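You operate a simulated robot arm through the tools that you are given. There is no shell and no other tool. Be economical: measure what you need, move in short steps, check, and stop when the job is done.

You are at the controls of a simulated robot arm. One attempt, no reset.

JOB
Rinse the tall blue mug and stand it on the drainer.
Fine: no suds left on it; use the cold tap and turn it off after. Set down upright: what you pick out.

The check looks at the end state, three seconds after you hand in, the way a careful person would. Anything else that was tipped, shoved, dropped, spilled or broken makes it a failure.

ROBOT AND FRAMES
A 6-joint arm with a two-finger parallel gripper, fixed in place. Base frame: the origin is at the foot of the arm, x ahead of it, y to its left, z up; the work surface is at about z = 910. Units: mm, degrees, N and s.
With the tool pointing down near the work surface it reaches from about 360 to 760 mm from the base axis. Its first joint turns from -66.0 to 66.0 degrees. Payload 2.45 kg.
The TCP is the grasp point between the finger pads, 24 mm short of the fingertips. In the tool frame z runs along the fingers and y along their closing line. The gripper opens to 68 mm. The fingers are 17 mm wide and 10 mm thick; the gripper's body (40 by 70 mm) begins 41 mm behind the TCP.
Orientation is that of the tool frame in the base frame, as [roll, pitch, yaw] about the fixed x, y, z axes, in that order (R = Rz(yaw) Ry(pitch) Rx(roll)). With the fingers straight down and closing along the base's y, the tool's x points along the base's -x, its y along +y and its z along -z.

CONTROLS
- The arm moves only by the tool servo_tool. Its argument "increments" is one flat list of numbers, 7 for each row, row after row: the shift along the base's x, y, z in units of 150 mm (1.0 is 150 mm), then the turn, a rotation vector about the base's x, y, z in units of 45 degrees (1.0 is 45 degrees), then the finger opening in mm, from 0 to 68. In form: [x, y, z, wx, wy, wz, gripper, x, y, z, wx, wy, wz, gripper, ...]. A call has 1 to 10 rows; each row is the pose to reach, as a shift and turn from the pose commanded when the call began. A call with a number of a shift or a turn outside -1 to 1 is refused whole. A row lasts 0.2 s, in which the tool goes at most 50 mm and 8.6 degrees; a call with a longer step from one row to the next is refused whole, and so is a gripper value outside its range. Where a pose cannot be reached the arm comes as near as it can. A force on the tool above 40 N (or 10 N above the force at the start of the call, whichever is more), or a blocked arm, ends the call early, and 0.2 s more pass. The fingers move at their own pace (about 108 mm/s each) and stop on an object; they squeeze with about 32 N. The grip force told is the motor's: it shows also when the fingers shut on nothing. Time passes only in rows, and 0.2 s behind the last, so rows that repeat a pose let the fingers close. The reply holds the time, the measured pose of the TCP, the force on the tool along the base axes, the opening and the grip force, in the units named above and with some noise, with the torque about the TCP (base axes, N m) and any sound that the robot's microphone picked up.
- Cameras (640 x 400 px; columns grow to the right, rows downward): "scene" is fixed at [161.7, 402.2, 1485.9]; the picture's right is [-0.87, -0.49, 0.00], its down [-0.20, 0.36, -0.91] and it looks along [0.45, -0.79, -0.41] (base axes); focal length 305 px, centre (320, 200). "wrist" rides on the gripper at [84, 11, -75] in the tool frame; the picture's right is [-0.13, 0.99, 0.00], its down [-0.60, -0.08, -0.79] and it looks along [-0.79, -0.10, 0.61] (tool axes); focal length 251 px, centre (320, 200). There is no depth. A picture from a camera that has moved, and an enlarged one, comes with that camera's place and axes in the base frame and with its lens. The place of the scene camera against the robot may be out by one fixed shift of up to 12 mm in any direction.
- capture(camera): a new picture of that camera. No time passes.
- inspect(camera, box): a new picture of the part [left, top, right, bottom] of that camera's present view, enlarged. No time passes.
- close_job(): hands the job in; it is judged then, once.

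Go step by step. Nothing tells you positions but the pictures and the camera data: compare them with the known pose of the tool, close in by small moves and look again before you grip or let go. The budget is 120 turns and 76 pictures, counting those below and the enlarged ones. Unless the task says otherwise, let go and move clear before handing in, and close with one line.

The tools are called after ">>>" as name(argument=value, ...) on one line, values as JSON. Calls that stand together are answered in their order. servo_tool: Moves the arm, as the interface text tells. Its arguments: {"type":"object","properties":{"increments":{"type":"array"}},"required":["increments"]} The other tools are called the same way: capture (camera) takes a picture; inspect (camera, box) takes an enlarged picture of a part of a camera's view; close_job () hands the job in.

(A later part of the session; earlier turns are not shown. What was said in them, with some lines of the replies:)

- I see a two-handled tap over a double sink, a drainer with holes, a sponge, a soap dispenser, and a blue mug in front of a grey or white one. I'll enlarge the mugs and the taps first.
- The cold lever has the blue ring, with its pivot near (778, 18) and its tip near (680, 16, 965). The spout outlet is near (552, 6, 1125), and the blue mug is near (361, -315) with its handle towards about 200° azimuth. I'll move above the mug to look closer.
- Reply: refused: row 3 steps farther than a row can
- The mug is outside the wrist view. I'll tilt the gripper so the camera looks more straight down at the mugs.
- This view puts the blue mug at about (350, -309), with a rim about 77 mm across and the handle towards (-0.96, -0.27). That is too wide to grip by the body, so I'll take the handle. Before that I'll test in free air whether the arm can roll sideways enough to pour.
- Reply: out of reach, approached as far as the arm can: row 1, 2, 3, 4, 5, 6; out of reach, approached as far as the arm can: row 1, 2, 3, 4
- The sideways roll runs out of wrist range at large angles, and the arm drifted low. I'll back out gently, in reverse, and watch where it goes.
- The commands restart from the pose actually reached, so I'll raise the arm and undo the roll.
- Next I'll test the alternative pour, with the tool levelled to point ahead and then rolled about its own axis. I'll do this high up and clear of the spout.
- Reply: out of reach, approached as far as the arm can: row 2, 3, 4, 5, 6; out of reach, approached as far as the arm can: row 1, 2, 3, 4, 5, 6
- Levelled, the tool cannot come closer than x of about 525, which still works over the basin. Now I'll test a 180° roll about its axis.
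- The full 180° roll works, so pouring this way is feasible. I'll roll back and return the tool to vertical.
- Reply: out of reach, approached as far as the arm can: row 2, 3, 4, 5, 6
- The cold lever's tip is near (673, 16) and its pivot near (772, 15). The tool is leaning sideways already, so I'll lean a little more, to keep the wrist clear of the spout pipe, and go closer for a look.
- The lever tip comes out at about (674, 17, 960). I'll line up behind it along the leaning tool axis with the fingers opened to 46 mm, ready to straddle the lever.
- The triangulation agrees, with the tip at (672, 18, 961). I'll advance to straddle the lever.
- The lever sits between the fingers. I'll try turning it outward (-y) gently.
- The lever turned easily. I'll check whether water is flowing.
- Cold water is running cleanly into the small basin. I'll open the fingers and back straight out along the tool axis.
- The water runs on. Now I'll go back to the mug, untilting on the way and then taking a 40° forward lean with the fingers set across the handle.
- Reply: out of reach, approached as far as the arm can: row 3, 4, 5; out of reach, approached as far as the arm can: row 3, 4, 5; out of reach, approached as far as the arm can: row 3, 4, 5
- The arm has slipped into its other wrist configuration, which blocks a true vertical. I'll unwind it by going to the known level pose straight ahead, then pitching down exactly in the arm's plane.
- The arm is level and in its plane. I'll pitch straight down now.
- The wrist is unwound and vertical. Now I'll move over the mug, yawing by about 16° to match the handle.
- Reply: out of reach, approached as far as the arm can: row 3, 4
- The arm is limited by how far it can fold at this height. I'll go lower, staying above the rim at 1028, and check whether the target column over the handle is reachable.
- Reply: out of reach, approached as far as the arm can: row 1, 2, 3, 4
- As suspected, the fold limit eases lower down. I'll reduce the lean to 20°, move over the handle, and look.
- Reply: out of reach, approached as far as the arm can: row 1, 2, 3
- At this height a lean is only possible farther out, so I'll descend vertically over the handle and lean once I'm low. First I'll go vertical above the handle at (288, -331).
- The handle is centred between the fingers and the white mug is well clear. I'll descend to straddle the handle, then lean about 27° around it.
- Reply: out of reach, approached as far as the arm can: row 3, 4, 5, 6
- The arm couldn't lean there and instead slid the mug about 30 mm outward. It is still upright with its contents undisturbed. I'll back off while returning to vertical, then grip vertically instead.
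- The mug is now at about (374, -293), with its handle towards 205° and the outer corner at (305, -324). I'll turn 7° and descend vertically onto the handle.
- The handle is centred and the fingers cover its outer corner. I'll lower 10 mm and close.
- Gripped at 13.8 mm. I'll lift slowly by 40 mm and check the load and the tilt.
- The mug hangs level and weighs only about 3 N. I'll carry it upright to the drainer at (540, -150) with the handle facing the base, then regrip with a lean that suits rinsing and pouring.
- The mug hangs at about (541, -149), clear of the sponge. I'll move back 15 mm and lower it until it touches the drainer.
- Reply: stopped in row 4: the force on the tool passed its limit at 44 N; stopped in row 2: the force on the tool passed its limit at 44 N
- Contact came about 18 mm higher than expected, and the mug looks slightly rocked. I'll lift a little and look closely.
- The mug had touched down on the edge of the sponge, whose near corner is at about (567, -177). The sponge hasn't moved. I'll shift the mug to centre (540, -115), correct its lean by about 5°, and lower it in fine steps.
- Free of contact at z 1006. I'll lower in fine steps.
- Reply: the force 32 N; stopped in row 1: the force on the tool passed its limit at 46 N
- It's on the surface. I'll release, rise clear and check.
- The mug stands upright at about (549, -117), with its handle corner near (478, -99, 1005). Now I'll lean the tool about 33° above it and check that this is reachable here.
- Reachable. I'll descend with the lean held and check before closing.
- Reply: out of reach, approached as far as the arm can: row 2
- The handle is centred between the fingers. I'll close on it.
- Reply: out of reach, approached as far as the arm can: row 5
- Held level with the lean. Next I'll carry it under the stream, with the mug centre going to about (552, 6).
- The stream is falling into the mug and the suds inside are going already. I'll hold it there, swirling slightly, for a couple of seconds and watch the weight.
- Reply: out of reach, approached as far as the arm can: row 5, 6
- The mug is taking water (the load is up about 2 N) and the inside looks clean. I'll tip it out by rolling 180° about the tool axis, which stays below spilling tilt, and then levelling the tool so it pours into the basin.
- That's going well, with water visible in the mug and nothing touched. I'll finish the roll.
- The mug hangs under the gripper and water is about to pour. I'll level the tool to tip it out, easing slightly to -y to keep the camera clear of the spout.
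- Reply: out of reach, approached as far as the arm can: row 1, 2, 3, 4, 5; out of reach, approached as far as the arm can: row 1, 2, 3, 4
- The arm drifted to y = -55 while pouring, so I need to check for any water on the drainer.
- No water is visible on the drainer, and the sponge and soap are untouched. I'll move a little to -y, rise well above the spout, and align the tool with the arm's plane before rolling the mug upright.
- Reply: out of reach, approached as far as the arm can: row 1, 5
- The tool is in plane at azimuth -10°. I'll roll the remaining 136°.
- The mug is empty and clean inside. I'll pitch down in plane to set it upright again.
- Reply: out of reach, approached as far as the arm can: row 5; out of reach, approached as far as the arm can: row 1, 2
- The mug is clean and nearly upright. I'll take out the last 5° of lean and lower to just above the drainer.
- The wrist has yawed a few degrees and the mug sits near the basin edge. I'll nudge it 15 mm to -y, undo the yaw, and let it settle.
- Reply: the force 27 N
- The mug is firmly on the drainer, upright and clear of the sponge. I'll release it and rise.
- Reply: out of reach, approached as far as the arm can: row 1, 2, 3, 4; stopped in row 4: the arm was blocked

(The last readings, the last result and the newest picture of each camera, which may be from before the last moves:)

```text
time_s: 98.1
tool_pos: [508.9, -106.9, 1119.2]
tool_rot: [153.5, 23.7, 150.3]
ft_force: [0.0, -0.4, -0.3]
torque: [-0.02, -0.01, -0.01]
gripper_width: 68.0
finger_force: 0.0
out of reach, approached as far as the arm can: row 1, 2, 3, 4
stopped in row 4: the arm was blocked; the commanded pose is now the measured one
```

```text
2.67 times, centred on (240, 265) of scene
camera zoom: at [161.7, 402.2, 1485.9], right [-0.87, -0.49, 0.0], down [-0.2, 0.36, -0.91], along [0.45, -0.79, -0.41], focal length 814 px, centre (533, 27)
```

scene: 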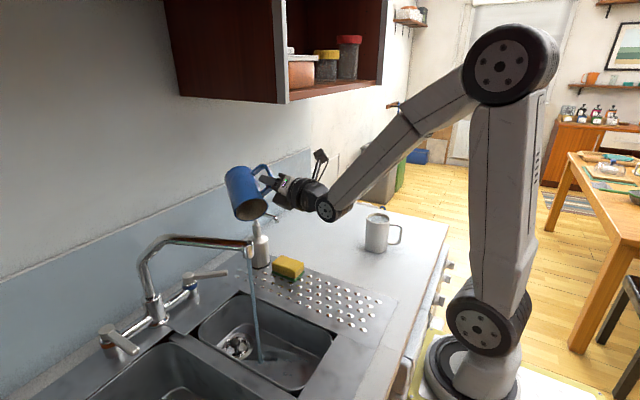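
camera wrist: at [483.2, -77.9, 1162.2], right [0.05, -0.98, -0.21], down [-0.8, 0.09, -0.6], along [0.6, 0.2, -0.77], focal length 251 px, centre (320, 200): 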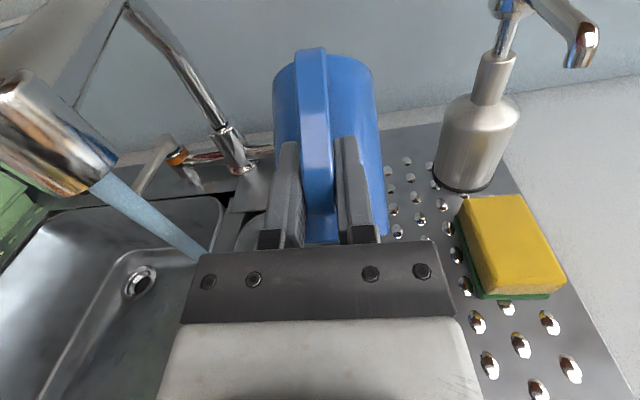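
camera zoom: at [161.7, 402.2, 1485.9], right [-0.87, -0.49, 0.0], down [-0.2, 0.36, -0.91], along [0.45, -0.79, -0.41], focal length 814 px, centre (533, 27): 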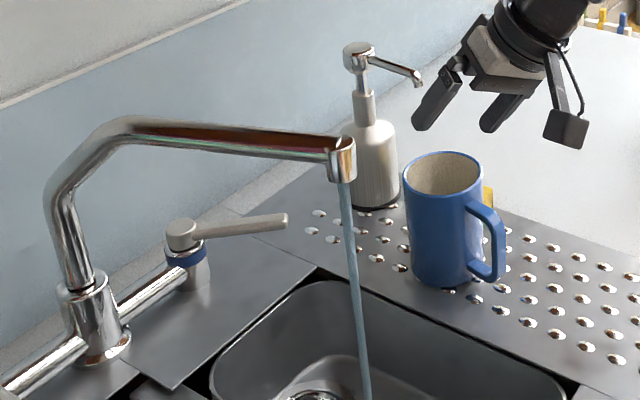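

The mug stands clean on the drainer. Now I'll return to the cold lever in the sideways-lean pose that worked before.

>>> servo_tool(increments=[0.1, 0.0, 0.1, 0.045, 0.098, 0.125, 68, 0.25, 0.02, 0.12, 0.09, 0.196, 0.25, 68, 0.4, 0.05, 0.12, 0.136, 0.293, 0.374, 68, 0.56, 0.09, 0.12, 0.182, 0.391, 0.5, 50, 0.72, 0.13, 0.1, 0.227, 0.489, 0.624, 30])

>>> capture(camera="wrist")

```text
time_s: 99.3
tool_pos: [615.6, -85.7, 1136.1]
tool_rot: [149.6, -0.2, 178.0]
ft_force: [0.2, 0.3, 0.3]
torque: [-0.01, -0.01, 0.01]
gripper_width: 29.9
finger_force: 0.1
```

```text
11 pictures are left
camera wrist: at [531.6, -112.6, 1205.6], right [0.16, 0.85, 0.5], down [0.59, -0.49, 0.64], along [0.79, 0.19, -0.58], focal length 251 px, centre (320, 200)
```

wrist: 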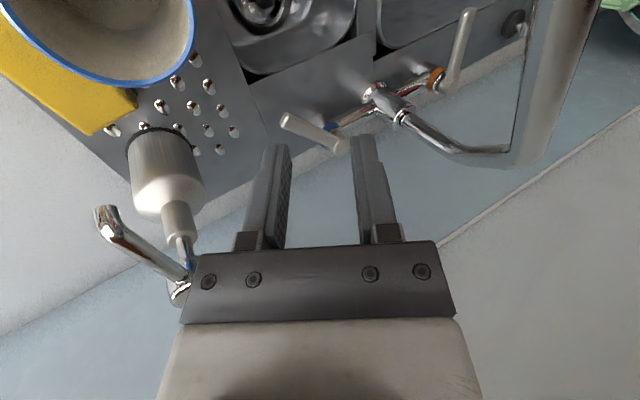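

The lever tip is at (699, -44), as I left it. I'll re-enter along exactly the path I left by, fingers fully open.

>>> servo_tool(increments=[0.15, 0.01, -0.12, 0, 0, 0, 68, 0.3, 0.02, -0.25, 0, 0, 0, 68, 0.45, 0.03, -0.4, 0, 0, 0, 68, 0.536, 0.04, -0.567, 0, 0, 0, 68])

>>> servo_tool(increments=[0, 0.1, -0.174, 0, 0, 0, 68, 0, 0.2, -0.348, 0, 0, 0, 68, 0, 0.333, -0.578, 0, 0, 0, 68])

>>> capture(camera="wrist")

```text
time_s: 100.3
tool_pos: [697.1, -82.4, 1050.2]
tool_rot: [149.7, 0.2, 177.9]
ft_force: [0.8, -0.2, 0.2]
torque: [-0.01, -0.01, -0.03]
gripper_width: 68.2
finger_force: 0.1
```

```text
time_s: 101.1
tool_pos: [697.5, -31.9, 961.8]
tool_rot: [149.7, 0.1, 178.0]
ft_force: [-0.2, 0.2, 0.3]
torque: [0.0, 0.04, 0.0]
gripper_width: 67.9
finger_force: 0.0
```

```text
10 pictures are left
camera wrist: at [612.5, -57.4, 1033.0], right [0.16, 0.85, 0.5], down [0.59, -0.49, 0.65], along [0.79, 0.19, -0.58], focal length 251 px, centre (320, 200)
```

wrist: 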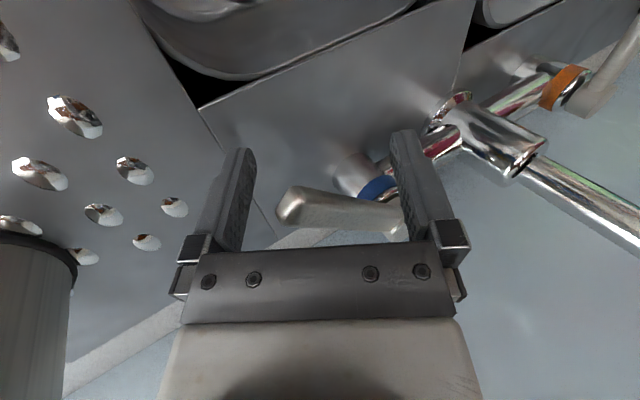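

The lever is between the fingers. I'll turn it back towards +y.

>>> servo_tool(increments=[0, 0.03, 0, 0, 0, 0, 56, 0, 0.1, 0, 0, 0, 0, 50, 0, 0.17, 0, 0, 0, 0, 48, 0, 0.24, 0, 0, 0, 0, 46, 0, 0.31, 0, 0, 0, 0, 46, 0, 0.37, 0, 0, 0, 0, 46, 0, 0.4, 0, 0, 0, 0, 46])

>>> capture(camera="wrist")

>>> inspect(camera="scene", box=[120, 190, 360, 400])

```text
time_s: 102.7
tool_pos: [698.3, 29.7, 963.7]
tool_rot: [149.6, 0.0, 177.9]
ft_force: [0.3, 0.4, 0.1]
torque: [-0.01, -0.01, -0.04]
gripper_width: 46.1
finger_force: 0.1
```

```text
9 pictures are left
camera wrist: at [612.6, 2.8, 1034.6], right [0.16, 0.85, 0.5], down [0.59, -0.49, 0.65], along [0.79, 0.19, -0.58], focal length 251 px, centre (320, 200)
```

wrist: 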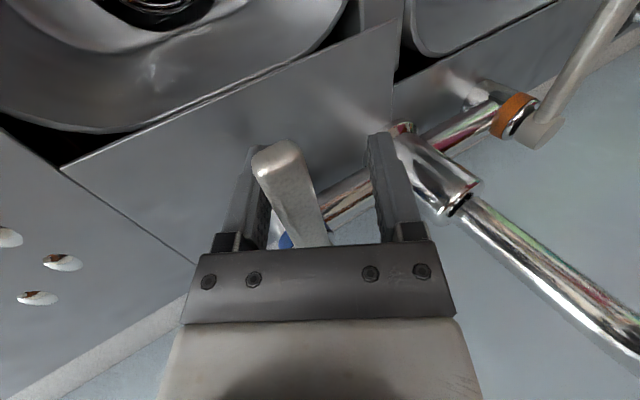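

```text
1.90 times, centred on (240, 295) of scene
camera zoom: at [161.7, 402.2, 1485.9], right [-0.87, -0.49, 0.0], down [-0.2, 0.36, -0.91], along [0.45, -0.79, -0.41], focal length 582 px, centre (472, 19)
```

zoom: 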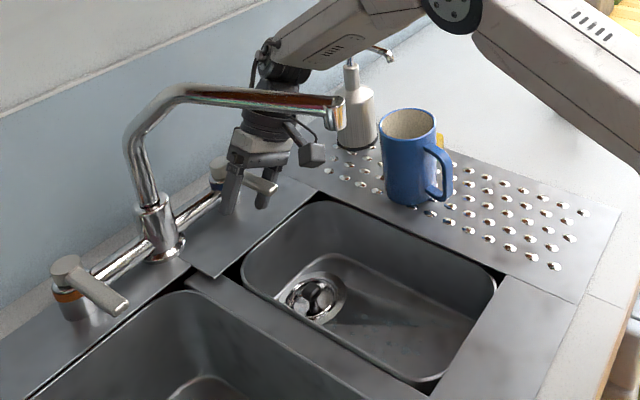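

The water has stopped and the lever is back at about its original angle. I'll give one 3 mm nudge to be sure, then open and back straight out.

>>> servo_tool(increments=[0, 0.02, 0, 0, 0, 0, 46, 0, 0.02, 0, 0, 0, 0, 46])

>>> servo_tool(increments=[0, -0.03, 0, 0, 0, 0, 60, 0, -0.06, 0, 0, 0, 0, 68, 0, -0.06, 0, 0, 0, 0, 68, 0, -0.16, 0.174, 0, 0, 0, 68, 0, -0.26, 0.348, 0, 0, 0, 68, 0, -0.39, 0.58, 0, 0, 0, 68, 0, -0.55, 0.8, 0, 0, 0, 68, -0.1, -0.75, 0.98, 0, 0, 0, 68])

>>> capture(camera="scene")

>>> capture(camera="wrist")

```text
time_s: 103.3
tool_pos: [697.9, 32.4, 963.3]
tool_rot: [149.8, 0.0, 177.9]
ft_force: [-0.5, -0.9, 0.3]
torque: [-0.01, -0.01, 0.01]
gripper_width: 46.5
finger_force: 0.6
```

```text
time_s: 105.1
tool_pos: [682.3, -79.5, 1110.7]
tool_rot: [149.6, 0.0, 177.9]
ft_force: [-0.6, -0.3, 1.0]
torque: [-0.02, 0.01, 0.0]
gripper_width: 67.9
finger_force: 0.1
```

```text
7 pictures are left
```

scene: 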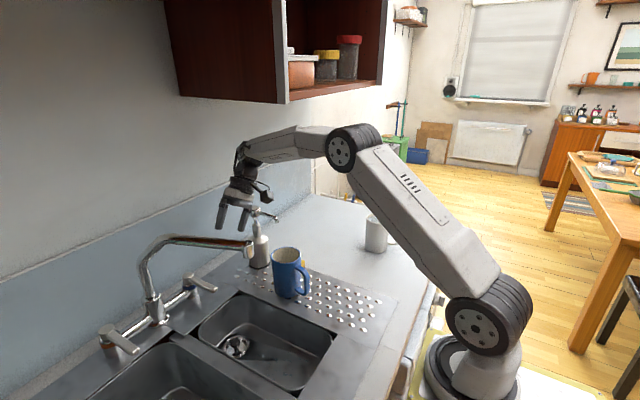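

```text
6 pictures are left
camera wrist: at [596.9, -107.3, 1182.2], right [0.16, 0.85, 0.5], down [0.59, -0.49, 0.64], along [0.79, 0.19, -0.58], focal length 251 px, centre (320, 200)
```

wrist: 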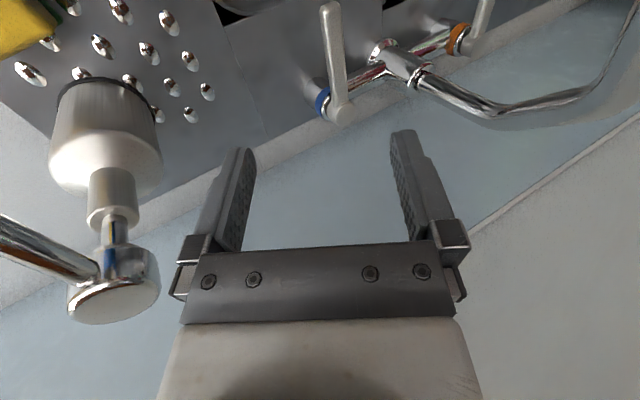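

The tap is off and the lever is parallel to the hot one again. One last close look at the mug and spout.

>>> inspect(camera="scene", box=[220, 220, 360, 330])

```text
3.64 times, centred on (290, 275) of scene
camera zoom: at [161.7, 402.2, 1485.9], right [-0.87, -0.49, 0.0], down [-0.2, 0.36, -0.91], along [0.45, -0.79, -0.41], focal length 1110 px, centre (429, -73)
```

zoom: 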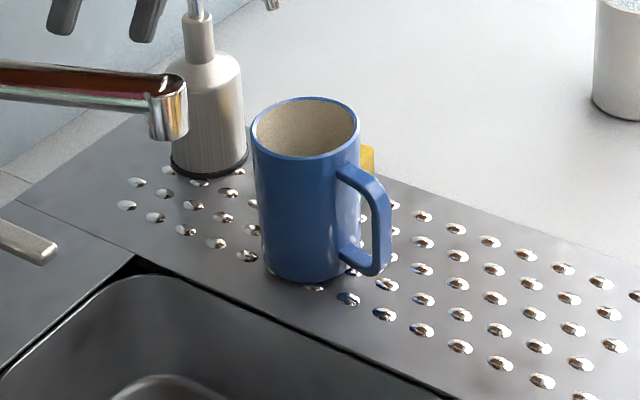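

The mug is clean, empty and upright on the drainer. The tap is off, the sponge, soap and white mug are undisturbed, and the gripper is clear, so I'm handing in.

>>> close_job()

```text
The job is handed in.
```

The blue mug is rinsed under the cold tap, emptied and standing upright on the drainer, and the tap is off. Along the way it was slid about 30 mm on the counter and set down once, still unrinsed, on the drainer, first touching the edge of the sponge. The spout may also have swivelled a few millimetres.
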